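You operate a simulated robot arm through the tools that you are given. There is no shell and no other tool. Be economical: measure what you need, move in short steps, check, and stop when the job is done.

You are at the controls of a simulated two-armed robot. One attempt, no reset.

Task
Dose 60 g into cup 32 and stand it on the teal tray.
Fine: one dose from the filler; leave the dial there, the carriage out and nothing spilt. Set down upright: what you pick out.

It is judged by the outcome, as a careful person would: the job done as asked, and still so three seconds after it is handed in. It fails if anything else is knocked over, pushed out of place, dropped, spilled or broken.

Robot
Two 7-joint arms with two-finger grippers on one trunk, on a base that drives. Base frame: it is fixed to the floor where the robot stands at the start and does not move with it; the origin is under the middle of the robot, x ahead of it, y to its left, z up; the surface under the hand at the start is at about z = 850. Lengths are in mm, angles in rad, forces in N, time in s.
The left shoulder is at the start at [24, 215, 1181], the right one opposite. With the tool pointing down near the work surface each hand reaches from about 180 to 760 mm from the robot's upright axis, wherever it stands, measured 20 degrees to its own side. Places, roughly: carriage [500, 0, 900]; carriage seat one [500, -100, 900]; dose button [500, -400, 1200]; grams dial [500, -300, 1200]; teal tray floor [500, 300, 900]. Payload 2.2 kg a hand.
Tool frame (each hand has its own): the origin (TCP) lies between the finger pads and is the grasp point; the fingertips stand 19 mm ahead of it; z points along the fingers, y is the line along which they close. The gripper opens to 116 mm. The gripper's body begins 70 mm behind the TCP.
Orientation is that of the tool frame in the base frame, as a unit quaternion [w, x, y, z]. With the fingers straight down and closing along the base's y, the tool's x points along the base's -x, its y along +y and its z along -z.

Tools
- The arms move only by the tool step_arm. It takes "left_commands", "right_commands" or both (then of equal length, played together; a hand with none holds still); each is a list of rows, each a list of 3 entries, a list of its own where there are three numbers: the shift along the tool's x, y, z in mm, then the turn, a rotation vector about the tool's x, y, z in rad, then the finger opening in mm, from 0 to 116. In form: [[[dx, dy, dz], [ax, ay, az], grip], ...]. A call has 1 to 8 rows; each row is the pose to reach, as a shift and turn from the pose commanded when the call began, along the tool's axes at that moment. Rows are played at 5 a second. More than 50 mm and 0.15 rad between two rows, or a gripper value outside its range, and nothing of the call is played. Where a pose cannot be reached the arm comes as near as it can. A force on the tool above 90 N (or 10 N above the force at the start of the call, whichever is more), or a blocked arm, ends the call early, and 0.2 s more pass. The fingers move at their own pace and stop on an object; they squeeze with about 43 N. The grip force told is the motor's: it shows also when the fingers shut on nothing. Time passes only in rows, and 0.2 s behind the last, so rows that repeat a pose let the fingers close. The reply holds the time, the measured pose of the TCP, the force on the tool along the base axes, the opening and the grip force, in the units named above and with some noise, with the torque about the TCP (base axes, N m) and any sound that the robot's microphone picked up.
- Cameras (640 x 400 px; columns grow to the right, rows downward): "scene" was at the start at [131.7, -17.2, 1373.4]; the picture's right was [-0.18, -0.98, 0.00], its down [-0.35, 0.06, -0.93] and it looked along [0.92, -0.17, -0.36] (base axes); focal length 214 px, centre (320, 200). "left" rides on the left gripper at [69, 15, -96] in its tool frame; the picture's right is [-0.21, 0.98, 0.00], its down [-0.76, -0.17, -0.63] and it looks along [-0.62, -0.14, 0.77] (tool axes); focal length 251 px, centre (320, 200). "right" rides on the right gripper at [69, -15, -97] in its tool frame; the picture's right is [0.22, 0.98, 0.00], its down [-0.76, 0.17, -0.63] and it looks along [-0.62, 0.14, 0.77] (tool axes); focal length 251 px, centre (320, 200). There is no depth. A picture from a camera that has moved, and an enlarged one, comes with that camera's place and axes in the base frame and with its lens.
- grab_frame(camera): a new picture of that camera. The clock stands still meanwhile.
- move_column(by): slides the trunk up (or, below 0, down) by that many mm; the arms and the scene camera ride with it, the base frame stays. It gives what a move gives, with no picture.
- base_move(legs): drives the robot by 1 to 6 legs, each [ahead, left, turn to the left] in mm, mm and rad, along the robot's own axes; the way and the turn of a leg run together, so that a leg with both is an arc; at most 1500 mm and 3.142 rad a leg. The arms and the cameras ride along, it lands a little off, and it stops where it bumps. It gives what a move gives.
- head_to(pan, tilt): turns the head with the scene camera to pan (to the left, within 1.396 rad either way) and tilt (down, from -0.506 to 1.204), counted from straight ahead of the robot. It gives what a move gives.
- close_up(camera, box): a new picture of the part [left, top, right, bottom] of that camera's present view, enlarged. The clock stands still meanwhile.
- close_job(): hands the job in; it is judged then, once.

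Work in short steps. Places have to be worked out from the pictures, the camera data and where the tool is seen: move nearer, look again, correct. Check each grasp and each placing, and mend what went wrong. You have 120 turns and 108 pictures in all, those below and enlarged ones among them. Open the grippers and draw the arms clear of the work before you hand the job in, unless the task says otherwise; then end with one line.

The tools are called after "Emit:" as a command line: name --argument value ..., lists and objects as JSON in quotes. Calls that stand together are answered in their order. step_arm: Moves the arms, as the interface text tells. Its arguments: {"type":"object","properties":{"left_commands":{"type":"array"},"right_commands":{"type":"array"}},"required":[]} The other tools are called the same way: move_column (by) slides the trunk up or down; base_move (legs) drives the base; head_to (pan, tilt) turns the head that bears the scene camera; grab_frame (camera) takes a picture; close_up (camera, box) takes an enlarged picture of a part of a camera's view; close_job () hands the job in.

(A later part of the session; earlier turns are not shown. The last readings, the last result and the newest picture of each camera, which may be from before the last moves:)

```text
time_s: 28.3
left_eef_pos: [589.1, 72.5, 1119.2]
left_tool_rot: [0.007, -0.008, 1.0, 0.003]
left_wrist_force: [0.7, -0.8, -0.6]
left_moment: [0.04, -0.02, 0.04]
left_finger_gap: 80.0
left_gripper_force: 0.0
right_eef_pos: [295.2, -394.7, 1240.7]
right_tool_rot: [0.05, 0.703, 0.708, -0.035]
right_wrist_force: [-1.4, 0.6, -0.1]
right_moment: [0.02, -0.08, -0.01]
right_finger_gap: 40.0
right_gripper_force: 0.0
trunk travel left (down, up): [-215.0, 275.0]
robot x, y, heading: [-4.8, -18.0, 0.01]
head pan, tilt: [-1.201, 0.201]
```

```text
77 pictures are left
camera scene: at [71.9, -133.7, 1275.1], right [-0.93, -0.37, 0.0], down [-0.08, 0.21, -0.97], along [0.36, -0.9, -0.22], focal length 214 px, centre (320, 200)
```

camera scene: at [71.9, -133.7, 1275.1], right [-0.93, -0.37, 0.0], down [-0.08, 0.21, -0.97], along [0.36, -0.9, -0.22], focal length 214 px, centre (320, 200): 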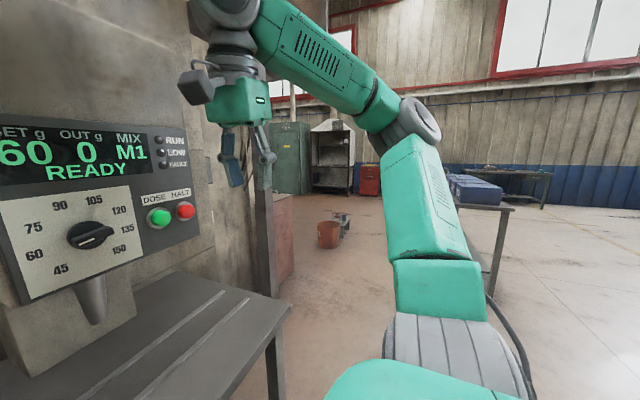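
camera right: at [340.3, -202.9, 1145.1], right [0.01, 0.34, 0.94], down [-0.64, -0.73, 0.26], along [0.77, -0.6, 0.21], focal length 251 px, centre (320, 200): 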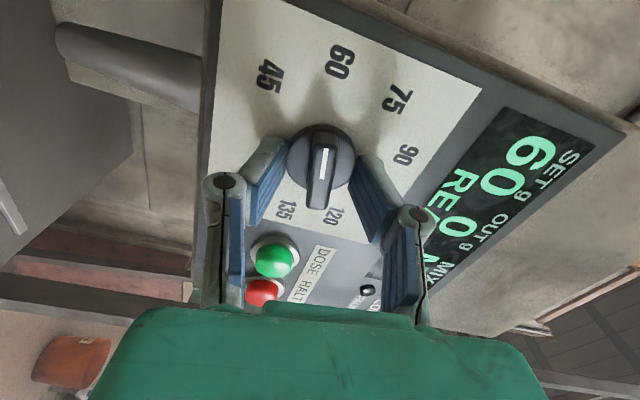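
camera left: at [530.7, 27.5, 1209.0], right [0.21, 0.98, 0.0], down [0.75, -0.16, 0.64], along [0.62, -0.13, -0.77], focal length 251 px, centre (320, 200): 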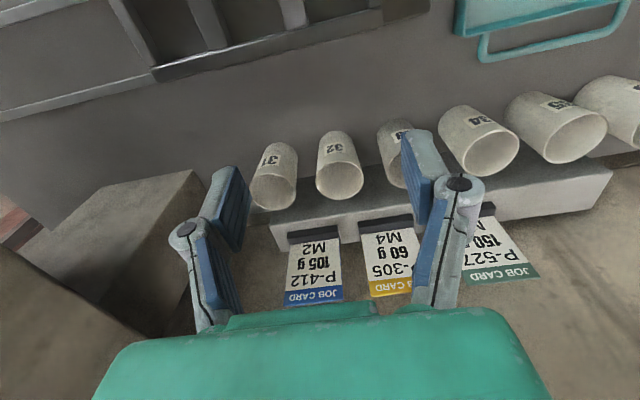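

The robot is level again and nothing is touched. I'll try the left reach from here with the hand tilted 0.4 rad forward, which also keeps the wrist away from the job cards.

Emit:
head_to --pan 0.0 --tilt 0.5

Emit:
step_arm --left_commands '[[[-19, -15, 20], [0, -0.1, 0], 80], [[-38, -30, 40], [0, -0.2, 0], 80], [[-57, -44, 60], [0, -0.3, 0], 80], [[-76, -58, 79], [0, -0.4, 0], 80], [[-76, -58, 79], [0, -0.4, 0], 80]]'

Emit:
grab_frame --camera "left"

Emit:
grab_frame --camera "scene"

```text
time_s: 29.7
left_eef_pos: [588.2, 36.6, 1118.6]
left_tool_rot: [0.008, -0.003, 1.0, 0.016]
left_wrist_force: [0.0, -1.9, -0.8]
left_moment: [0.2, 0.03, -0.02]
left_finger_gap: 80.0
left_gripper_force: 0.0
right_eef_pos: [294.3, -431.5, 1231.2]
right_tool_rot: [0.042, 0.705, 0.708, -0.026]
right_wrist_force: [-0.8, -1.1, 0.1]
right_moment: [0.11, 0.02, 0.0]
right_finger_gap: 39.9
right_gripper_force: 0.0
trunk travel left (down, up): [-215.0, 275.0]
robot x, y, heading: [-2.5, -28.0, 0.009]
head pan, tilt: [0.0, 0.499]
```

```text
time_s: 30.9
left_eef_pos: [671.5, 34.8, 1030.2]
left_tool_rot: [0.2, -0.015, 0.98, 0.001]
left_wrist_force: [-0.1, -0.3, 1.0]
left_moment: [0.02, -0.04, 0.0]
left_finger_gap: 79.9
left_gripper_force: 0.0
right_eef_pos: [295.2, -383.5, 1244.6]
right_tool_rot: [0.054, 0.703, 0.708, -0.037]
right_wrist_force: [-0.7, -0.9, 0.4]
right_moment: [0.01, 0.0, -0.01]
right_finger_gap: 40.0
right_gripper_force: 0.0
trunk travel left (down, up): [-215.0, 275.0]
robot x, y, heading: [-4.8, -17.6, 0.007]
head pan, tilt: [0.0, 0.499]
```

```text
76 pictures are left
camera left: at [568.7, 46.8, 1092.9], right [0.17, 0.98, 0.08], down [0.45, -0.15, 0.88], along [0.87, -0.11, -0.47], focal length 251 px, centre (320, 200)
```

left: 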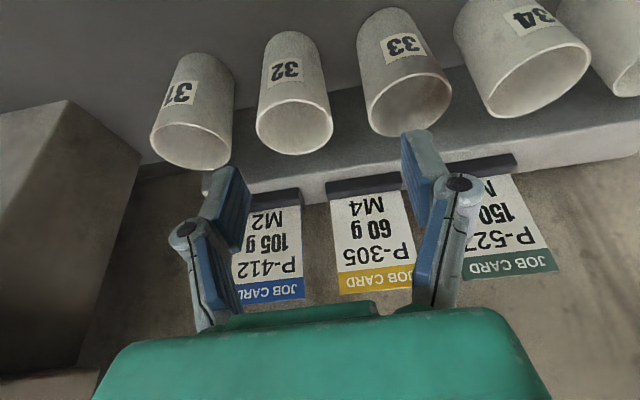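

```text
75 pictures are left
camera scene: at [128.1, -31.0, 1250.3], right [0.01, -1.0, -0.01], down [-0.48, 0.01, -0.88], along [0.88, 0.01, -0.48], focal length 214 px, centre (320, 200)
```

scene: 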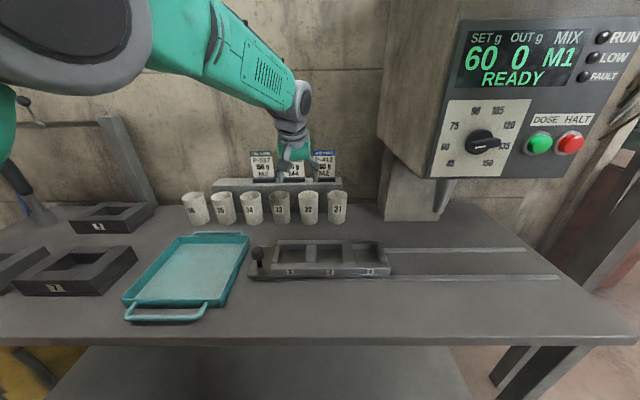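

The robot is rocking slightly sideways after the drive. I'll wait for it to settle and take readings.

Emit:
step_arm --left_commands '[[[0, 0, 0], [0, 0, 0], 80], [[0, 0, 0], [0, 0, 0], 80], [[0, 0, 0], [0, 0, 0], 80], [[0, 0, 0], [0, 0, 0], 80]]'

Emit:
step_arm --left_commands '[[[0, 0, 0], [0, 0, 0], 80], [[0, 0, 0], [0, 0, 0], 80], [[0, 0, 0], [0, 0, 0], 80]]'

Emit:
step_arm --left_commands '[[[0, 0, 0], [0, 0, 0], 80], [[0, 0, 0], [0, 0, 0], 80], [[0, 0, 0], [0, 0, 0], 80]]'

Emit:
grab_frame --camera "left"

```text
time_s: 32.1
left_eef_pos: [673.5, 64.8, 1046.3]
left_tool_rot: [0.204, -0.031, 0.978, -0.017]
left_wrist_force: [0.0, -0.5, 1.0]
left_moment: [-0.06, 0.02, -0.03]
left_finger_gap: 79.7
left_gripper_force: 0.0
right_eef_pos: [292.9, -366.0, 1248.8]
right_tool_rot: [0.061, 0.702, 0.709, -0.041]
right_wrist_force: [0.2, -0.1, 0.0]
right_moment: [0.08, 0.03, -0.03]
right_finger_gap: 39.9
right_gripper_force: 0.1
trunk travel left (down, up): [-215.0, 275.0]
robot x, y, heading: [-1.7, -7.7, 0.008]
head pan, tilt: [0.0, 0.499]
stopped in row 4 (left hand): the arm was blocked; the commanded pose is now the measured one
```

```text
time_s: 32.9
left_eef_pos: [673.9, 68.4, 1044.6]
left_tool_rot: [0.203, -0.029, 0.979, -0.018]
left_wrist_force: [0.2, 0.7, 1.1]
left_moment: [-0.11, 0.01, -0.01]
left_finger_gap: 80.0
left_gripper_force: 0.1
right_eef_pos: [294.8, -358.3, 1248.9]
right_tool_rot: [0.061, 0.701, 0.709, -0.044]
right_wrist_force: [0.1, -0.1, 0.5]
right_moment: [-0.1, -0.02, 0.01]
right_finger_gap: 40.3
right_gripper_force: 0.0
trunk travel left (down, up): [-215.0, 275.0]
robot x, y, heading: [-2.0, -6.0, 0.009]
head pan, tilt: [0.0, 0.499]
```

```text
time_s: 33.7
left_eef_pos: [672.2, 69.6, 1043.0]
left_tool_rot: [0.203, -0.028, 0.979, -0.018]
left_wrist_force: [0.4, 1.1, 0.4]
left_moment: [-0.09, 0.0, -0.05]
left_finger_gap: 79.9
left_gripper_force: 0.0
right_eef_pos: [294.0, -355.5, 1250.9]
right_tool_rot: [0.062, 0.701, 0.709, -0.045]
right_wrist_force: [0.8, 0.7, -0.6]
right_moment: [-0.05, -0.03, 0.01]
right_finger_gap: 40.0
right_gripper_force: 0.2
trunk travel left (down, up): [-215.0, 275.0]
robot x, y, heading: [-6.1, -3.9, 0.011]
head pan, tilt: [0.0, 0.499]
```

```text
74 pictures are left
camera left: at [569.4, 82.7, 1104.2], right [0.15, 0.99, 0.04], down [0.45, -0.1, 0.89], along [0.88, -0.12, -0.46], focal length 251 px, centre (320, 200)
```

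left: 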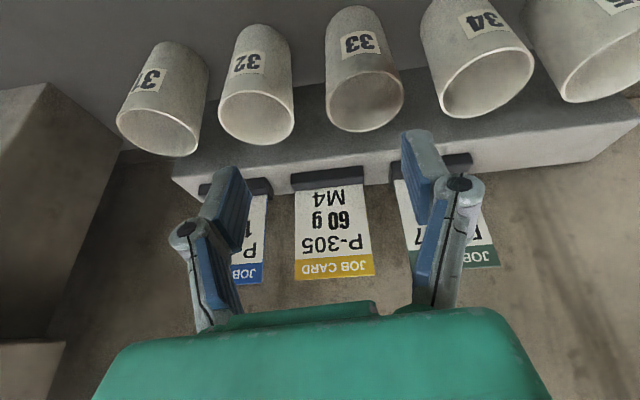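

The base is still drifting, as if it were pressing against something such as the table frame. I'll back off 40 mm and check whether it stays still.

Emit:
base_move --legs '[[-40, 0, 0]]'

Emit:
step_arm --left_commands '[[[0, 0, 0], [0, 0, 0], 80], [[0, 0, 0], [0, 0, 0], 80], [[0, 0, 0], [0, 0, 0], 80]]'

Emit:
step_arm --left_commands '[[[0, 0, 0], [0, 0, 0], 80], [[0, 0, 0], [0, 0, 0], 80], [[0, 0, 0], [0, 0, 0], 80], [[0, 0, 0], [0, 0, 0], 80], [[0, 0, 0], [0, 0, 0], 80], [[0, 0, 0], [0, 0, 0], 80]]'

```text
time_s: 34.6
left_eef_pos: [635.0, 67.7, 1038.8]
left_tool_rot: [0.2, -0.029, 0.979, -0.015]
left_wrist_force: [-0.1, 1.1, 0.0]
left_moment: [-0.11, -0.02, -0.05]
left_finger_gap: 79.9
left_gripper_force: 0.1
right_eef_pos: [255.4, -358.9, 1249.6]
right_tool_rot: [0.061, 0.703, 0.708, -0.043]
right_wrist_force: [-0.7, 0.9, 0.3]
right_moment: [-0.09, 0.0, 0.05]
right_finger_gap: 39.8
right_gripper_force: 0.0
trunk travel left (down, up): [-215.0, 275.0]
robot x, y, heading: [-41.9, -6.5, 0.013]
head pan, tilt: [0.0, 0.499]
```

```text
time_s: 35.4
left_eef_pos: [633.5, 70.2, 1043.2]
left_tool_rot: [0.204, -0.029, 0.978, -0.016]
left_wrist_force: [0.7, -0.4, 0.2]
left_moment: [-0.08, 0.06, -0.06]
left_finger_gap: 80.1
left_gripper_force: 0.0
right_eef_pos: [251.7, -360.3, 1248.6]
right_tool_rot: [0.06, 0.701, 0.709, -0.042]
right_wrist_force: [-0.1, 0.5, -0.8]
right_moment: [-0.03, 0.04, 0.0]
right_finger_gap: 39.8
right_gripper_force: 0.1
trunk travel left (down, up): [-215.0, 275.0]
robot x, y, heading: [-40.5, -0.7, 0.005]
head pan, tilt: [0.0, 0.499]
```

```text
time_s: 36.8
left_eef_pos: [631.0, 52.9, 1042.0]
left_tool_rot: [0.201, -0.024, 0.979, -0.008]
left_wrist_force: [-0.2, 0.1, -0.1]
left_moment: [-0.04, 0.05, -0.01]
left_finger_gap: 80.0
left_gripper_force: 0.1
right_eef_pos: [251.0, -375.7, 1247.3]
right_tool_rot: [0.058, 0.702, 0.709, -0.038]
right_wrist_force: [-0.3, 0.3, -0.4]
right_moment: [-0.02, 0.01, -0.01]
right_finger_gap: 40.3
right_gripper_force: 0.0
trunk travel left (down, up): [-215.0, 275.0]
robot x, y, heading: [-40.5, -10.0, 0.013]
head pan, tilt: [0.0, 0.499]
```

Still swaying slowly; I'll wait and watch whether it damps.

Emit:
step_arm --left_commands '[[[0, 0, 0], [0, 0, 0], 80], [[0, 0, 0], [0, 0, 0], 80], [[0, 0, 0], [0, 0, 0], 80], [[0, 0, 0], [0, 0, 0], 80], [[0, 0, 0], [0, 0, 0], 80], [[0, 0, 0], [0, 0, 0], 80], [[0, 0, 0], [0, 0, 0], 80], [[0, 0, 0], [0, 0, 0], 80]]'

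Emit:
step_arm --left_commands '[[[0, 0, 0], [0, 0, 0], 80], [[0, 0, 0], [0, 0, 0], 80], [[0, 0, 0], [0, 0, 0], 80], [[0, 0, 0], [0, 0, 0], 80], [[0, 0, 0], [0, 0, 0], 80], [[0, 0, 0], [0, 0, 0], 80], [[0, 0, 0], [0, 0, 0], 80], [[0, 0, 0], [0, 0, 0], 80]]'

Emit:
step_arm --left_commands '[[[0, 0, 0], [0, 0, 0], 80], [[0, 0, 0], [0, 0, 0], 80], [[0, 0, 0], [0, 0, 0], 80], [[0, 0, 0], [0, 0, 0], 80], [[0, 0, 0], [0, 0, 0], 80], [[0, 0, 0], [0, 0, 0], 80], [[0, 0, 0], [0, 0, 0], 80], [[0, 0, 0], [0, 0, 0], 80]]'

```text
time_s: 38.6
left_eef_pos: [631.3, 57.0, 1040.7]
left_tool_rot: [0.202, -0.026, 0.979, -0.011]
left_wrist_force: [-0.2, 0.1, -0.4]
left_moment: [-0.01, -0.02, -0.06]
left_finger_gap: 79.9
left_gripper_force: 0.0
right_eef_pos: [250.2, -369.7, 1247.2]
right_tool_rot: [0.059, 0.703, 0.708, -0.04]
right_wrist_force: [-0.4, 0.1, 0.1]
right_moment: [-0.01, 0.01, 0.0]
right_finger_gap: 40.0
right_gripper_force: 0.1
trunk travel left (down, up): [-215.0, 275.0]
robot x, y, heading: [-38.3, -1.8, 0.009]
head pan, tilt: [0.0, 0.499]
```

```text
time_s: 40.4
left_eef_pos: [631.7, 58.3, 1041.9]
left_tool_rot: [0.201, -0.026, 0.979, -0.01]
left_wrist_force: [-0.4, 1.6, 0.4]
left_moment: [-0.04, 0.01, 0.0]
left_finger_gap: 80.3
left_gripper_force: 0.1
right_eef_pos: [252.1, -370.1, 1246.5]
right_tool_rot: [0.058, 0.702, 0.708, -0.039]
right_wrist_force: [0.1, 0.4, 0.2]
right_moment: [0.0, 0.03, 0.02]
right_finger_gap: 39.8
right_gripper_force: 0.1
trunk travel left (down, up): [-215.0, 275.0]
robot x, y, heading: [-41.9, -6.7, 0.013]
head pan, tilt: [0.0, 0.499]
```

```text
time_s: 42.2
left_eef_pos: [632.6, 55.6, 1042.4]
left_tool_rot: [0.202, -0.027, 0.979, -0.01]
left_wrist_force: [0.8, -0.6, 0.1]
left_moment: [-0.02, 0.01, 0.0]
left_finger_gap: 80.0
left_gripper_force: 0.2
right_eef_pos: [251.6, -374.0, 1246.4]
right_tool_rot: [0.057, 0.702, 0.708, -0.037]
right_wrist_force: [-0.1, 0.2, 0.9]
right_moment: [0.01, -0.01, 0.05]
right_finger_gap: 40.0
right_gripper_force: 0.1
trunk travel left (down, up): [-215.0, 275.0]
robot x, y, heading: [-38.4, -5.0, 0.005]
head pan, tilt: [0.0, 0.499]
```

Settled now. I'll move to a standoff before cup 32 along the tilted axis.

Emit:
step_arm --left_commands '[[[-9, -15, 10], [0, 0, 0], 80], [[-18, -30, 20], [0, 0, 0], 80], [[-27, -44, 30], [0, 0, 0], 80], [[-27, -44, 30], [0, 0, 0], 80], [[-27, -44, 30], [0, 0, 0], 80]]'

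Emit:
grab_frame --camera "left"

Emit:
close_up --camera "scene" --box '[200, 140, 360, 240]'

```text
time_s: 43.4
left_eef_pos: [674.2, 14.4, 1027.8]
left_tool_rot: [0.201, -0.029, 0.979, -0.01]
left_wrist_force: [0.3, 0.3, 0.1]
left_moment: [0.04, 0.01, -0.01]
left_finger_gap: 80.4
left_gripper_force: 0.0
right_eef_pos: [251.9, -376.2, 1244.9]
right_tool_rot: [0.057, 0.702, 0.709, -0.039]
right_wrist_force: [-0.6, -0.1, -0.1]
right_moment: [-0.01, 0.03, 0.06]
right_finger_gap: 40.0
right_gripper_force: 0.1
trunk travel left (down, up): [-215.0, 275.0]
robot x, y, heading: [-39.1, -7.7, 0.008]
head pan, tilt: [0.0, 0.499]
```

```text
73 pictures are left
camera left: at [571.2, 25.5, 1089.8], right [0.14, 0.99, 0.05], down [0.45, -0.11, 0.88], along [0.88, -0.1, -0.46], focal length 251 px, centre (320, 200)
```

left: 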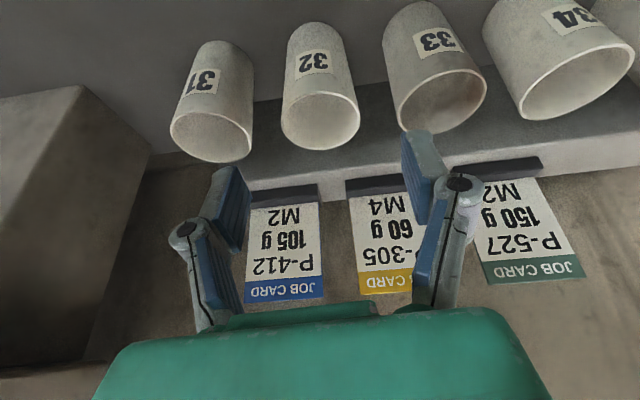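

```text
4.00 times, centred on (280, 190) of scene
camera zoom: at [90.5, -9.7, 1250.6], right [0.01, -1.0, 0.0], down [-0.48, 0.0, -0.88], along [0.88, 0.01, -0.48], focal length 858 px, centre (480, 240)
```

zoom: 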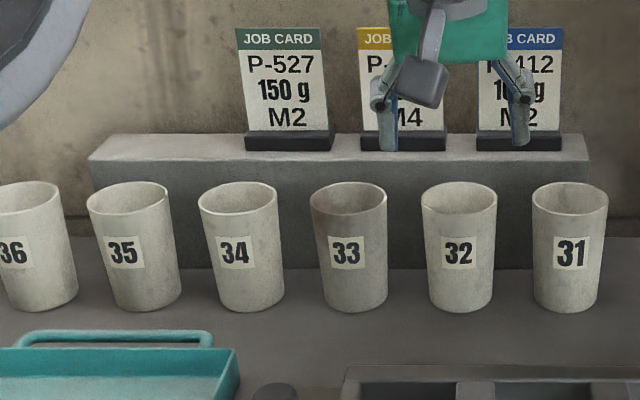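

Cup 32's rim is at about (710, 14, 950), centred between the fingers. I'll descend to grip around z = 917.

Emit:
step_arm --left_commands '[[[3, 0, 30], [0, 0, 0], 80], [[5, 1, 60], [0, 0, 0], 80], [[8, 1, 90], [0, 0, 0], 80], [[10, 1, 116], [0, 0, 0], 80], [[10, 1, 116], [0, 0, 0], 80]]'

Emit:
grab_frame --camera "left"

Emit:
close_up --camera "scene" --box '[240, 140, 400, 240]'

```text
time_s: 44.6
left_eef_pos: [709.8, 11.4, 917.5]
left_tool_rot: [0.202, -0.026, 0.979, -0.009]
left_wrist_force: [0.0, 0.4, 1.0]
left_moment: [0.0, 0.0, -0.02]
left_finger_gap: 79.8
left_gripper_force: 0.1
right_eef_pos: [251.0, -375.6, 1244.3]
right_tool_rot: [0.056, 0.702, 0.708, -0.038]
right_wrist_force: [0.0, 0.1, 0.2]
right_moment: [0.0, 0.01, 0.01]
right_finger_gap: 40.2
right_gripper_force: 0.1
trunk travel left (down, up): [-215.0, 275.0]
robot x, y, heading: [-42.8, -6.4, 0.01]
head pan, tilt: [0.0, 0.499]
```

```text
71 pictures are left
camera left: at [607.1, 23.0, 978.4], right [0.15, 0.99, 0.06], down [0.45, -0.12, 0.88], along [0.88, -0.11, -0.46], focal length 251 px, centre (320, 200)
```

left: 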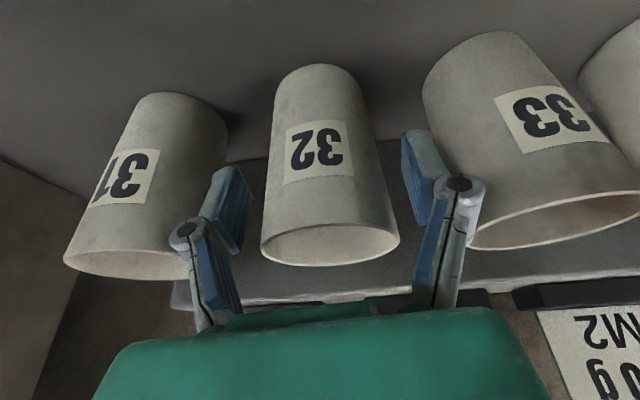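

```text
4.00 times, centred on (320, 190) of scene
camera zoom: at [89.8, -9.5, 1250.8], right [0.01, -1.0, 0.0], down [-0.48, 0.0, -0.88], along [0.88, 0.01, -0.48], focal length 858 px, centre (320, 240)
```

zoom: 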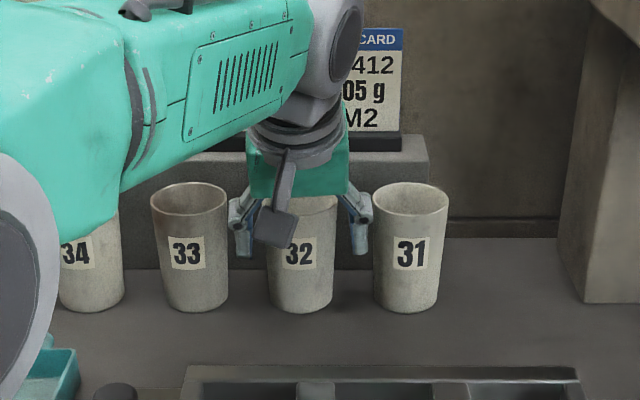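

The fingers straddle cup 32 with the rim computed at (711, 13, 943), so I'll close gently.

Emit:
step_arm --left_commands '[[[0, 2, 0], [0, 0, 0], 72], [[0, 2, 0], [0, 0, 0], 64], [[0, 2, 0], [0, 0, 0], 54], [[0, 2, 0], [0, 0, 0], 50], [[0, 2, 0], [0, 0, 0], 50]]'

Emit:
grab_frame --camera "left"

```text
time_s: 45.8
left_eef_pos: [710.6, 12.8, 915.0]
left_tool_rot: [0.201, -0.026, 0.979, -0.009]
left_wrist_force: [-0.2, -0.4, 0.6]
left_moment: [-0.03, -0.01, 0.0]
left_finger_gap: 56.4
left_gripper_force: 42.8
right_eef_pos: [251.2, -375.6, 1244.9]
right_tool_rot: [0.057, 0.702, 0.709, -0.038]
right_wrist_force: [0.7, -1.3, 0.1]
right_moment: [-0.03, 0.03, 0.02]
right_finger_gap: 40.1
right_gripper_force: 0.0
trunk travel left (down, up): [-215.0, 275.0]
robot x, y, heading: [-42.5, -8.9, 0.011]
head pan, tilt: [0.0, 0.499]
```

```text
69 pictures are left
camera left: at [607.5, 23.8, 977.2], right [0.15, 0.99, 0.06], down [0.45, -0.12, 0.88], along [0.88, -0.11, -0.46], focal length 251 px, centre (320, 200)
```

left: 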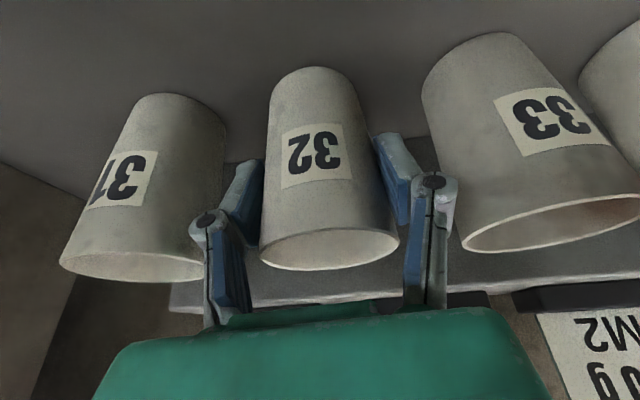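

Gripped at 56 mm. I'll lift straight up 120 mm.

Emit:
step_arm --left_commands '[[[-12, -1, -27], [0, 0, 0], 50], [[-24, -2, -55], [0, 0, 0], 50], [[-36, -3, -83], [0, 0, 0], 50], [[-47, -4, -110], [0, 0, 0], 50], [[-47, -4, -110], [0, 0, 0], 50]]'

Emit:
grab_frame --camera "scene"

```text
time_s: 47.0
left_eef_pos: [698.3, 16.6, 1032.7]
left_tool_rot: [0.201, -0.027, 0.979, -0.008]
left_wrist_force: [0.2, -0.1, -1.3]
left_moment: [-0.02, 0.01, 0.0]
left_finger_gap: 56.3
left_gripper_force: 43.0
left hand out of reach, approached as far as the arm can: row 2, 3, 4, 5
right_eef_pos: [250.7, -375.4, 1246.0]
right_tool_rot: [0.056, 0.703, 0.708, -0.038]
right_wrist_force: [0.0, -0.2, 0.7]
right_moment: [-0.01, 0.01, 0.02]
right_finger_gap: 39.8
right_gripper_force: 0.1
trunk travel left (down, up): [-215.0, 275.0]
robot x, y, heading: [-41.5, -5.0, 0.007]
head pan, tilt: [0.0, 0.499]
```

```text
68 pictures are left
camera scene: at [90.8, -9.5, 1250.5], right [0.01, -1.0, 0.0], down [-0.48, 0.0, -0.88], along [0.88, 0.01, -0.48], focal length 214 px, centre (320, 200)
```

scene: 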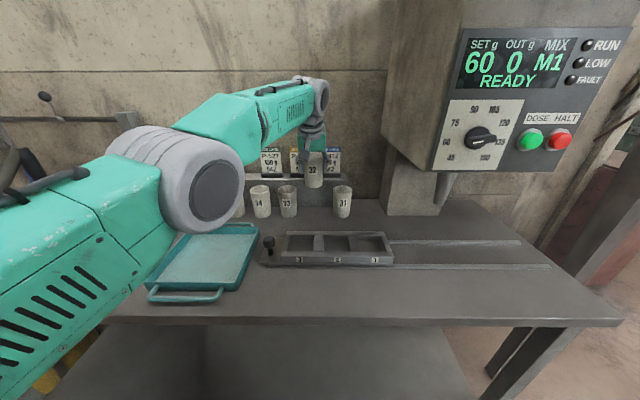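

Cup 32 is held upright. Next I'll measure the carriage seats and the nozzle.

Emit:
close_up --camera "scene" --box '[250, 190, 410, 290]'

Emit:
close_up --camera "scene" --box '[380, 150, 560, 280]'

Emit:
grab_frame --camera "left"

```text
4.00 times, centred on (330, 240) of scene
camera zoom: at [90.8, -9.5, 1250.5], right [0.01, -1.0, 0.0], down [-0.48, 0.0, -0.88], along [0.88, 0.01, -0.48], focal length 858 px, centre (280, 40)
```

zoom: 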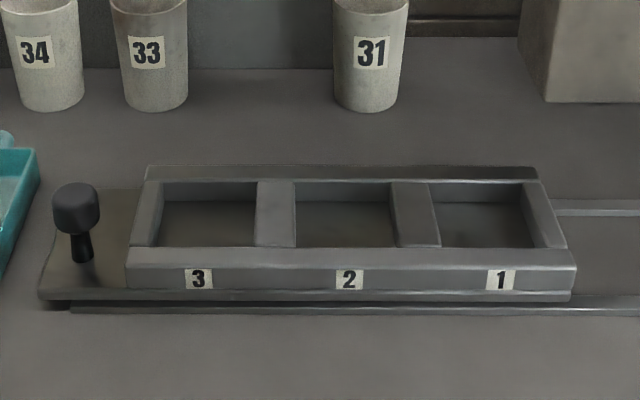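

```text
3.08 times, centred on (470, 215) of scene
camera zoom: at [90.8, -9.5, 1250.5], right [0.01, -1.0, 0.0], down [-0.48, 0.0, -0.88], along [0.88, 0.01, -0.48], focal length 660 px, centre (-142, 154)
```

zoom: 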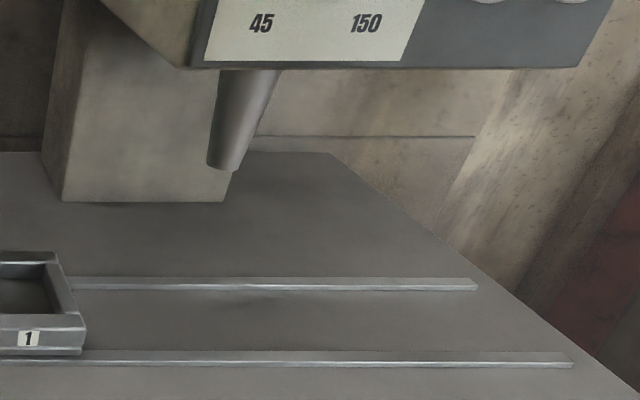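

```text
65 pictures are left
camera left: at [595.0, 28.4, 1094.1], right [0.15, 0.99, 0.06], down [0.45, -0.12, 0.88], along [0.88, -0.11, -0.46], focal length 251 px, centre (320, 200)
```

left: 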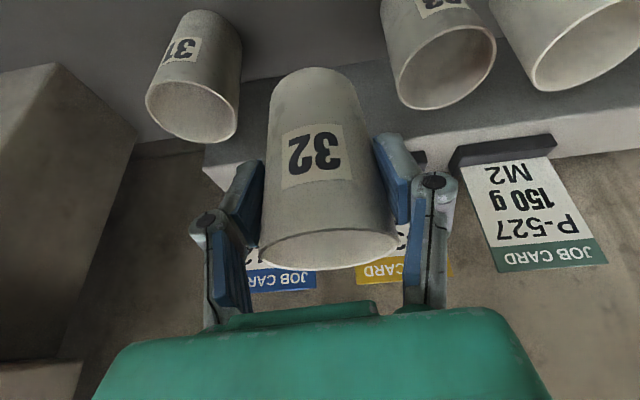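

Cup axis ≈ TCP axis. Seat 1's centre is at about (525, -134) and the nozzle at about (525, -278, 1005). I'll carry the cup back over the carriage first, keeping it high.

Emit:
step_arm --left_commands '[[[36, 1, -16], [0, 0, 0], 50], [[72, 2, -32], [0, 0, 0], 50], [[108, -15, -46], [0, 0, 0], 50], [[140, -30, -58], [0, 0, 0], 50], [[162, -52, -68], [0, 0, 0], 50], [[162, -52, -68], [0, 0, 0], 50]]'

Emit:
grab_frame --camera "scene"

Emit:
grab_frame --camera "left"

```text
time_s: 47.8
left_eef_pos: [591.2, 27.5, 911.7]
left_tool_rot: [0.107, -0.048, 0.993, -0.014]
left_wrist_force: [15.5, 0.7, -3.1]
left_moment: [-0.03, -0.43, 0.0]
left_finger_gap: 56.1
left_gripper_force: 42.6
right_eef_pos: [252.9, -372.6, 1243.8]
right_tool_rot: [0.056, 0.702, 0.709, -0.04]
right_wrist_force: [-0.4, 0.5, 0.0]
right_moment: [0.03, 0.0, -0.01]
right_finger_gap: 39.8
right_gripper_force: 0.0
trunk travel left (down, up): [-215.0, 275.0]
robot x, y, heading: [-39.8, -10.8, 0.006]
head pan, tilt: [0.0, 0.499]
stopped in row 3 (left hand): the arm was blocked; the commanded pose is now the measured one
```

```text
64 pictures are left
camera scene: at [92.7, -9.4, 1250.2], right [0.01, -1.0, 0.0], down [-0.48, 0.0, -0.88], along [0.88, 0.01, -0.48], focal length 214 px, centre (320, 200)
```

scene: 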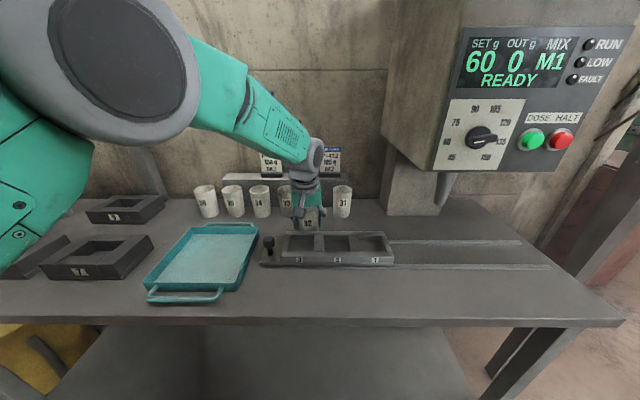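

```text
63 pictures are left
camera left: at [500.2, 37.0, 992.3], right [0.12, 0.99, 0.01], down [0.62, -0.08, 0.78], along [0.78, -0.09, -0.62], focal length 251 px, centre (320, 200)
```

left: 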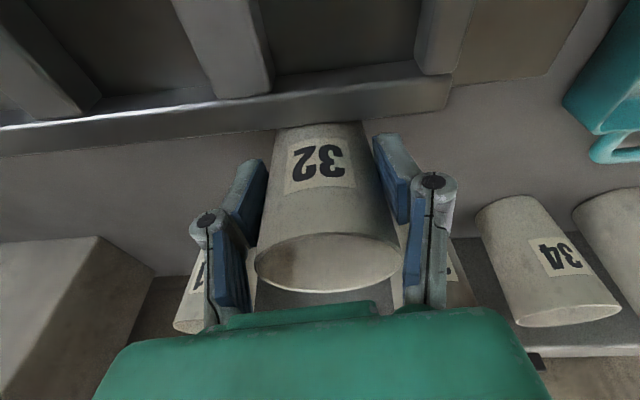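

Unexpectedly the arm dipped by 120 mm while moving back, and the cup is touching the back of the carriage. I'll check that the other cups are undisturbed.

Emit:
close_up --camera "scene" --box '[180, 140, 420, 280]'

```text
2.67 times, centred on (300, 210) of scene
camera zoom: at [92.7, -9.4, 1250.2], right [0.01, -1.0, 0.0], down [-0.48, 0.0, -0.88], along [0.88, 0.01, -0.48], focal length 572 px, centre (373, 173)
```

zoom: 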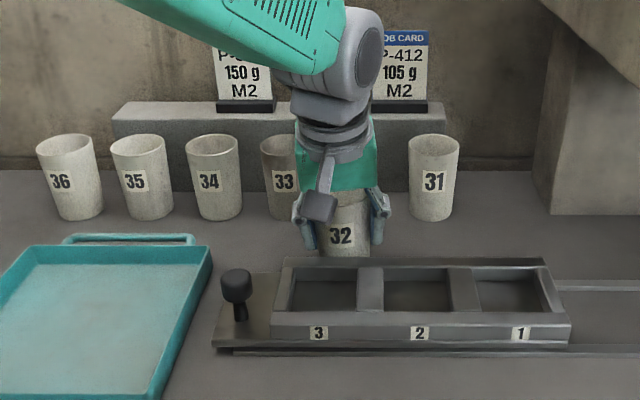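

All other cups stand. I'll lift the cup straight up, slightly away from the carriage.

Emit:
step_arm --left_commands '[[[-13, -1, -14], [0, 0, 0], 50], [[-20, -3, -45], [0, 0, 0], 50], [[-27, -4, -85], [0, 0, 0], 50], [[-35, -6, -125], [0, 0, 0], 50], [[-35, -6, -125], [0, 0, 0], 50]]'

Emit:
grab_frame --camera "scene"

Emit:
grab_frame --camera "left"

```text
time_s: 49.0
left_eef_pos: [598.4, 28.9, 1042.6]
left_tool_rot: [0.102, -0.049, 0.993, -0.017]
left_wrist_force: [0.6, -0.1, -0.4]
left_moment: [0.02, 0.01, 0.0]
left_finger_gap: 55.5
left_gripper_force: 42.4
right_eef_pos: [250.5, -373.2, 1246.1]
right_tool_rot: [0.056, 0.703, 0.708, -0.039]
right_wrist_force: [0.6, 0.1, 0.3]
right_moment: [0.0, 0.0, 0.0]
right_finger_gap: 40.2
right_gripper_force: 0.1
trunk travel left (down, up): [-215.0, 275.0]
robot x, y, heading: [-39.8, -10.7, 0.01]
head pan, tilt: [0.0, 0.499]
```

```text
61 pictures are left
camera scene: at [90.4, -9.4, 1250.5], right [0.01, -1.0, 0.0], down [-0.48, 0.0, -0.88], along [0.88, 0.01, -0.48], focal length 214 px, centre (320, 200)
```

scene: 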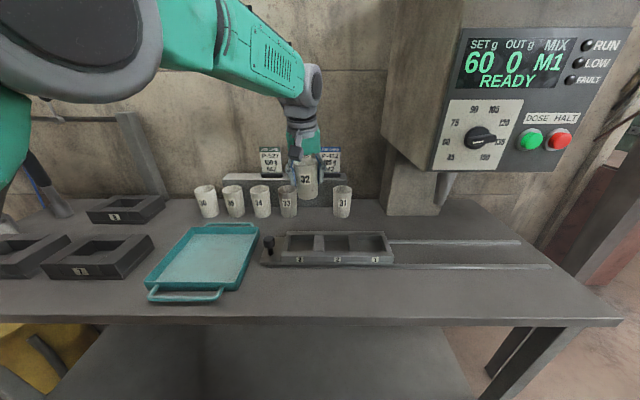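

```text
60 pictures are left
camera left: at [508.8, 39.2, 1122.2], right [0.12, 0.99, 0.0], down [0.62, -0.07, 0.78], along [0.77, -0.09, -0.63], focal length 251 px, centre (320, 200)
```

left: 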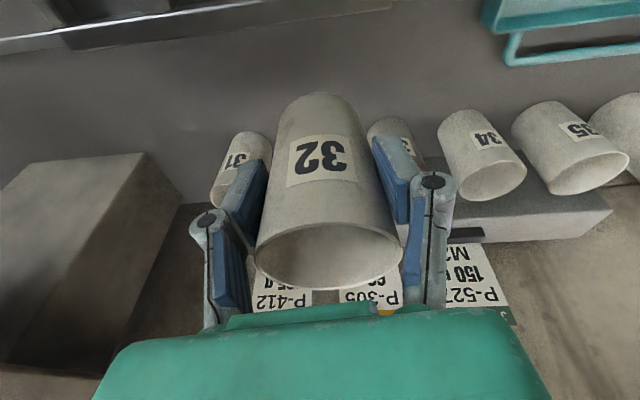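

The cup looks upright again (rim plane level to within a few degrees), with its axis about 5 mm ahead of the TCP. I'll go in small steps toward seat 1.

Emit:
step_arm --left_commands '[[[28, -24, -6], [0, 0, 0], 50], [[56, -48, -13], [0, 0, 0], 50], [[83, -72, -19], [0, 0, 0], 50], [[83, -72, -19], [0, 0, 0], 50]]'

Emit:
grab_frame --camera "scene"

```text
time_s: 49.7
left_eef_pos: [527.2, -15.7, 955.9]
left_tool_rot: [0.01, -0.075, 0.997, -0.03]
left_wrist_force: [-1.1, 0.4, -0.8]
left_moment: [-0.02, -0.01, -0.01]
left_finger_gap: 55.3
left_gripper_force: 43.1
right_eef_pos: [247.0, -372.0, 1245.3]
right_tool_rot: [0.057, 0.703, 0.708, -0.04]
right_wrist_force: [0.5, 0.2, -0.3]
right_moment: [-0.01, 0.03, 0.05]
right_finger_gap: 40.0
right_gripper_force: 0.1
trunk travel left (down, up): [-215.0, 275.0]
robot x, y, heading: [-41.5, -4.1, 0.009]
head pan, tilt: [0.0, 0.499]
stopped in row 3 (left hand): the arm was blocked; the commanded pose is now the measured one
```

```text
59 pictures are left
camera scene: at [89.1, -11.1, 1250.7], right [0.01, -1.0, 0.0], down [-0.48, 0.0, -0.88], along [0.88, 0.01, -0.48], focal length 214 px, centre (320, 200)
```

scene: 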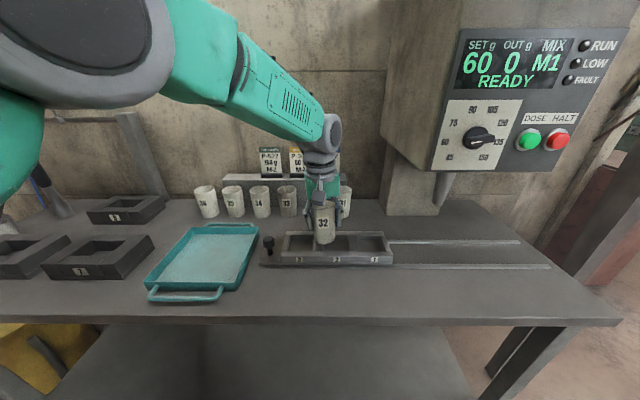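

The left elbow seems blocked by the robot's own body when folding in. So I'll raise the trunk, back the base away, and let the arm work more extended.

Emit:
move_column --by 80

Emit:
base_move --legs '[[-130, 0, 0]]'

Emit:
grab_frame --camera "scene"

Emit:
grab_frame --camera "left"

```text
time_s: 50.9
left_eef_pos: [527.3, -15.8, 1037.8]
left_tool_rot: [0.01, -0.076, 0.997, -0.03]
left_wrist_force: [0.7, -0.5, 0.3]
left_moment: [0.01, -0.03, 0.01]
left_finger_gap: 55.1
left_gripper_force: 43.0
right_eef_pos: [247.1, -370.5, 1325.7]
right_tool_rot: [0.056, 0.702, 0.709, -0.041]
right_wrist_force: [0.9, -0.3, 0.0]
right_moment: [-0.01, 0.0, 0.02]
right_finger_gap: 40.4
right_gripper_force: 0.1
trunk travel left (down, up): [-295.0, 195.0]
robot x, y, heading: [-40.0, -10.5, 0.006]
head pan, tilt: [0.0, 0.499]
```

```text
time_s: 52.2
left_eef_pos: [403.2, -13.0, 1033.8]
left_tool_rot: [0.009, -0.079, 0.996, -0.028]
left_wrist_force: [-0.2, 0.2, -0.1]
left_moment: [0.0, 0.02, 0.02]
left_finger_gap: 55.1
left_gripper_force: 43.3
right_eef_pos: [125.5, -371.7, 1326.3]
right_tool_rot: [0.057, 0.701, 0.71, -0.042]
right_wrist_force: [-0.1, -0.3, -0.7]
right_moment: [0.01, -0.04, -0.02]
right_finger_gap: 40.2
right_gripper_force: 0.1
trunk travel left (down, up): [-295.0, 195.0]
robot x, y, heading: [-165.9, -4.5, 0.012]
head pan, tilt: [0.0, 0.499]
```

```text
58 pictures are left
camera scene: at [-34.5, -11.1, 1330.5], right [0.01, -1.0, 0.0], down [-0.48, 0.0, -0.88], along [0.88, 0.01, -0.48], focal length 214 px, centre (320, 200)
```

scene: 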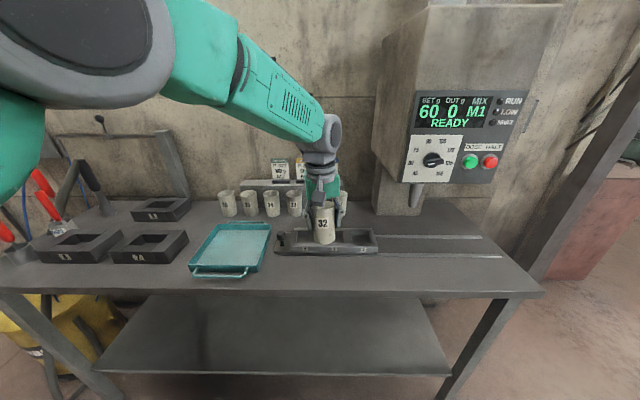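

```text
57 pictures are left
camera left: at [328.8, -4.9, 1129.5], right [0.06, 1.0, -0.05], down [0.76, -0.01, 0.65], along [0.65, -0.08, -0.76], focal length 251 px, centre (320, 200)
```

left: 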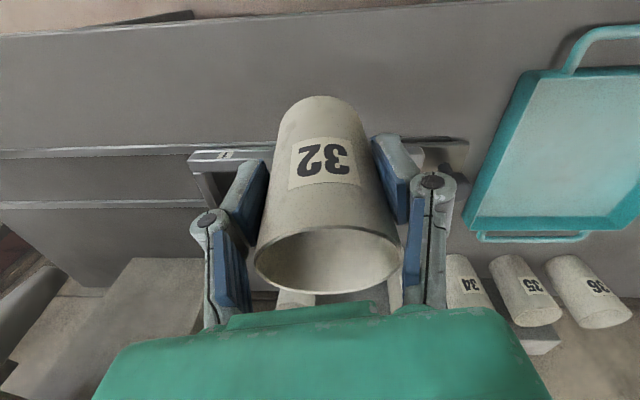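

Now I'll restore the hand tilt (so that the cup is upright), straighten the yaw, and move toward seat 1.

Emit:
step_arm --left_commands '[[[-14, -18, 12], [0, -0.065, 0.05], 50], [[-29, -35, 25], [0, -0.13, 0.1], 50], [[-43, -53, 37], [0, -0.187, 0.15], 50], [[-43, -53, 37], [0, -0.187, 0.15], 50]]'

Emit:
grab_frame --camera "left"

```text
time_s: 53.2
left_eef_pos: [456.6, -49.7, 1003.1]
left_tool_rot: [0.105, -0.017, 0.994, -0.026]
left_wrist_force: [-1.0, -0.2, -0.9]
left_moment: [-0.01, 0.0, -0.04]
left_finger_gap: 54.9
left_gripper_force: 43.5
right_eef_pos: [122.5, -368.4, 1325.1]
right_tool_rot: [0.055, 0.7, 0.71, -0.044]
right_wrist_force: [-0.7, 0.4, -0.5]
right_moment: [0.0, 0.0, 0.04]
right_finger_gap: 40.2
right_gripper_force: 0.0
trunk travel left (down, up): [-295.0, 195.0]
robot x, y, heading: [-163.1, -7.7, 0.017]
head pan, tilt: [0.0, 0.499]
```

```text
56 pictures are left
camera left: at [367.6, -32.4, 1082.8], right [0.18, 0.98, -0.01], down [0.61, -0.11, 0.78], along [0.77, -0.15, -0.62], focal length 251 px, centre (320, 200)
```

left: 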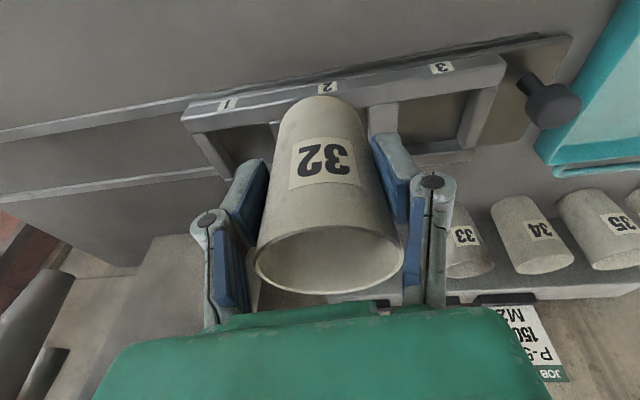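

The cup is upright, with offset (+5, +2) from the TCP and its base about 57 mm below. Labels put seat 1 at about (525, -138). I'll move above it.

Emit:
step_arm --left_commands '[[[-18, -30, 12], [0, 0, 0], 50], [[-36, -60, 25], [0, 0, 0], 50], [[-54, -90, 37], [0, 0, 0], 50], [[-54, -90, 37], [0, 0, 0], 50]]'

Emit:
grab_frame --camera "left"

Emit:
grab_frame --camera "scene"

```text
time_s: 54.2
left_eef_pos: [460.2, -123.6, 987.4]
left_tool_rot: [0.105, -0.008, 0.994, -0.021]
left_wrist_force: [0.9, 0.0, -0.8]
left_moment: [-0.04, 0.04, 0.01]
left_finger_gap: 54.9
left_gripper_force: 42.7
left hand out of reach, approached as far as the arm can: row 2, 3, 4
right_eef_pos: [123.0, -366.0, 1324.6]
right_tool_rot: [0.055, 0.7, 0.71, -0.044]
right_wrist_force: [-0.8, -0.7, -0.1]
right_moment: [0.03, 0.01, -0.01]
right_finger_gap: 40.2
right_gripper_force: 0.0
trunk travel left (down, up): [-295.0, 195.0]
robot x, y, heading: [-162.5, -9.5, 0.015]
head pan, tilt: [0.0, 0.499]
```

```text
55 pictures are left
camera left: at [371.5, -106.6, 1068.1], right [0.2, 0.98, 0.0], down [0.61, -0.13, 0.78], along [0.77, -0.16, -0.62], focal length 251 px, centre (320, 200)
```

left: 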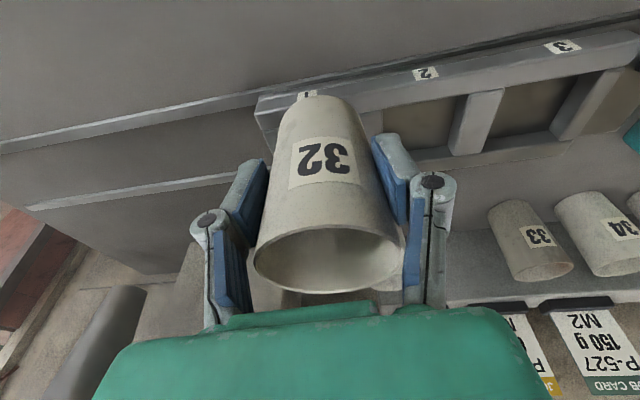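

```text
54 pictures are left
camera scene: at [-34.1, -10.0, 1330.5], right [0.01, -1.0, 0.0], down [-0.48, 0.0, -0.88], along [0.88, 0.01, -0.48], focal length 214 px, centre (320, 200)
```

scene: 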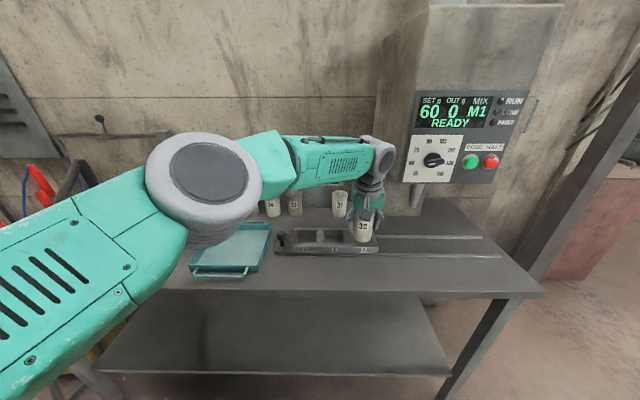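

The arm is at full stretch here; I'll drive 65 mm ahead to bring the cup over the seat.

Emit:
base_move --legs '[[65, 0, 0]]'

Emit:
grab_frame --camera "left"

Emit:
close_up --camera "scene" --box '[290, 150, 450, 290]'

```text
time_s: 55.2
left_eef_pos: [522.7, -123.7, 988.2]
left_tool_rot: [0.105, -0.007, 0.994, -0.021]
left_wrist_force: [0.5, 0.4, -0.4]
left_moment: [-0.02, 0.04, 0.01]
left_finger_gap: 54.8
left_gripper_force: 42.5
right_eef_pos: [184.5, -367.0, 1325.9]
right_tool_rot: [0.056, 0.701, 0.71, -0.043]
right_wrist_force: [0.2, -0.6, -0.3]
right_moment: [0.05, 0.01, -0.02]
right_finger_gap: 39.9
right_gripper_force: 0.1
trunk travel left (down, up): [-295.0, 195.0]
robot x, y, heading: [-105.3, -6.9, 0.016]
head pan, tilt: [0.0, 0.499]
```

```text
53 pictures are left
camera left: at [434.5, -106.8, 1068.6], right [0.2, 0.98, 0.0], down [0.61, -0.13, 0.78], along [0.77, -0.16, -0.62], focal length 251 px, centre (320, 200)
```

left: 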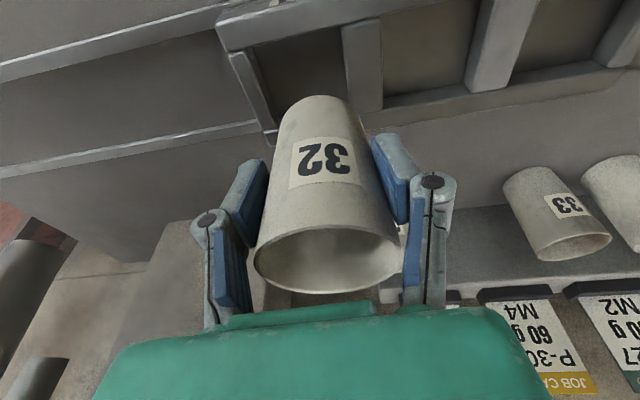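

```text
2.86 times, centred on (370, 220) of scene
camera zoom: at [27.9, -9.6, 1330.8], right [0.01, -1.0, 0.0], down [-0.48, 0.0, -0.88], along [0.88, 0.01, -0.48], focal length 613 px, centre (177, 143)
```

zoom: 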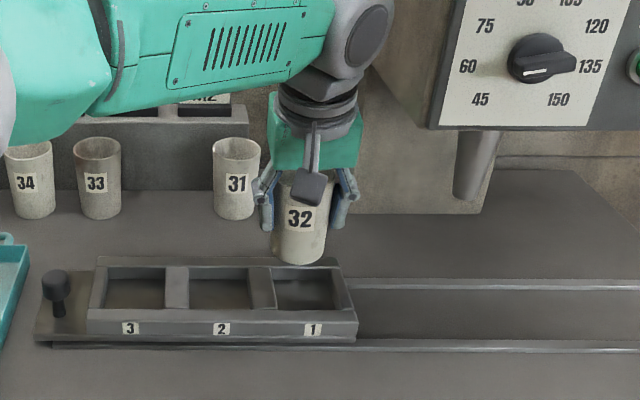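

Both views agree that the cup must shift about 10 mm to the right. I'll do so while lowering 30 mm, then check.

Emit:
step_arm --left_commands '[[[0, -10, 0], [0, 0, 0], 50], [[3, -9, 15], [0, 0, 0], 50], [[6, -9, 30], [0, 0, 0], 50], [[6, -9, 30], [0, 0, 0], 50]]'

Emit:
grab_frame --camera "left"

Emit:
close_up --camera "scene" --box '[290, 180, 450, 280]'

```text
time_s: 56.2
left_eef_pos: [521.6, -131.7, 959.8]
left_tool_rot: [0.106, -0.006, 0.994, -0.023]
left_wrist_force: [0.5, -0.2, -0.3]
left_moment: [0.01, 0.01, 0.0]
left_finger_gap: 54.8
left_gripper_force: 43.2
right_eef_pos: [183.4, -365.6, 1326.2]
right_tool_rot: [0.055, 0.7, 0.71, -0.046]
right_wrist_force: [0.5, -0.3, 0.3]
right_moment: [-0.03, 0.02, 0.01]
right_finger_gap: 40.0
right_gripper_force: 0.1
trunk travel left (down, up): [-295.0, 195.0]
robot x, y, heading: [-106.0, -8.6, 0.01]
head pan, tilt: [0.0, 0.499]
```

```text
51 pictures are left
camera left: at [433.5, -114.8, 1039.8], right [0.2, 0.98, 0.0], down [0.61, -0.13, 0.78], along [0.77, -0.16, -0.62], focal length 251 px, centre (320, 200)
```

left: 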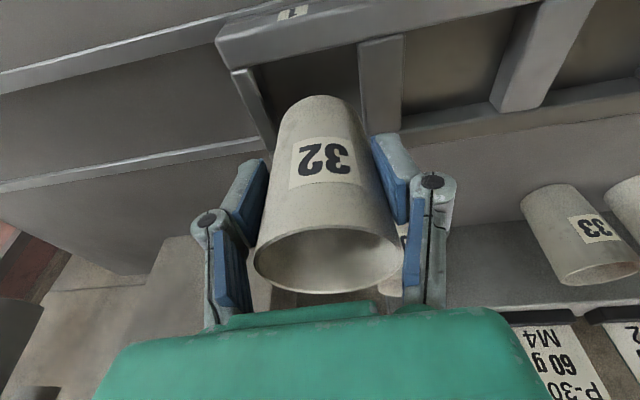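

```text
4.00 times, centred on (370, 230) of scene
camera zoom: at [28.4, -10.3, 1330.7], right [0.01, -1.0, 0.0], down [-0.48, 0.0, -0.88], along [0.88, 0.01, -0.48], focal length 858 px, centre (120, 80)
```

zoom: 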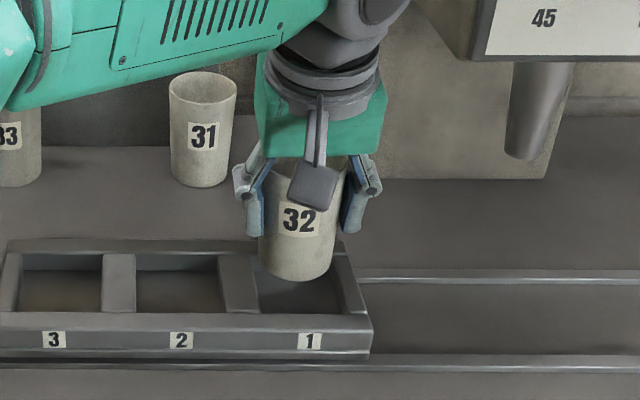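

Nearly centred. I'll shift 4 mm right and lower another 25 mm, with force watched.

Emit:
step_arm --left_commands '[[[0, -4, 0], [0, 0, 0], 50], [[2, -4, 12], [0, 0, 0], 50], [[5, -3, 25], [0, 0, 0], 50], [[5, -3, 25], [0, 0, 0], 50]]'

Emit:
close_up --camera "scene" --box '[290, 180, 450, 280]'

Emit:
grab_frame --camera "left"

```text
time_s: 57.2
left_eef_pos: [520.0, -136.5, 938.7]
left_tool_rot: [0.109, -0.006, 0.994, -0.023]
left_wrist_force: [-10.2, 2.2, 35.0]
left_moment: [0.52, -0.82, 0.23]
left_finger_gap: 53.6
left_gripper_force: 43.0
right_eef_pos: [177.6, -362.8, 1328.6]
right_tool_rot: [0.059, 0.702, 0.709, -0.043]
right_wrist_force: [-0.1, -0.7, -0.9]
right_moment: [0.01, 0.01, 0.01]
right_finger_gap: 40.1
right_gripper_force: 0.0
trunk travel left (down, up): [-295.0, 195.0]
robot x, y, heading: [-105.1, -2.5, 0.013]
head pan, tilt: [0.0, 0.499]
```

```text
4.00 times, centred on (370, 230) of scene
camera zoom: at [21.3, -8.5, 1331.8], right [0.01, -1.0, 0.0], down [-0.48, 0.0, -0.88], along [0.88, 0.01, -0.48], focal length 858 px, centre (120, 80)
```

zoom: 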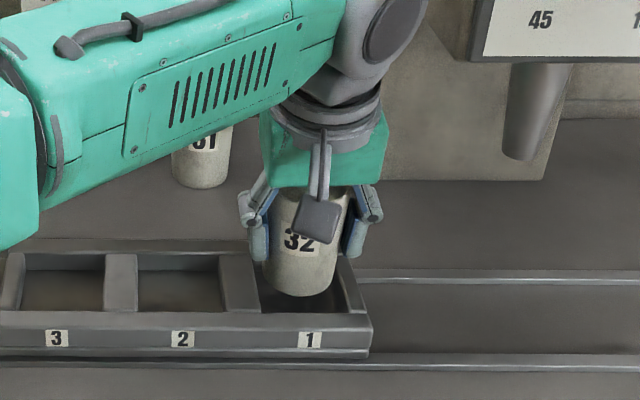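

```text
48 pictures are left
camera left: at [430.6, -118.6, 1018.3], right [0.2, 0.98, 0.0], down [0.6, -0.13, 0.79], along [0.77, -0.16, -0.61], focal length 251 px, centre (320, 200)
```

left: 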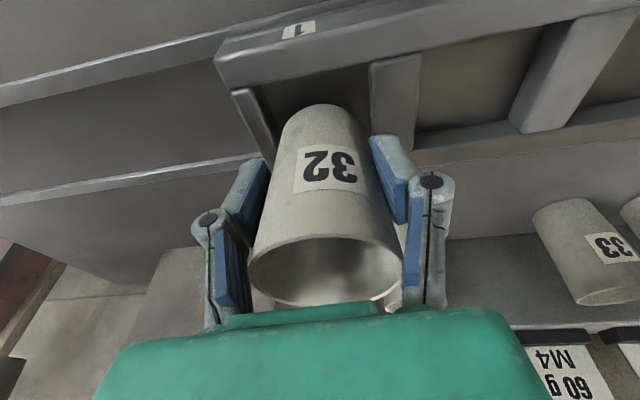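

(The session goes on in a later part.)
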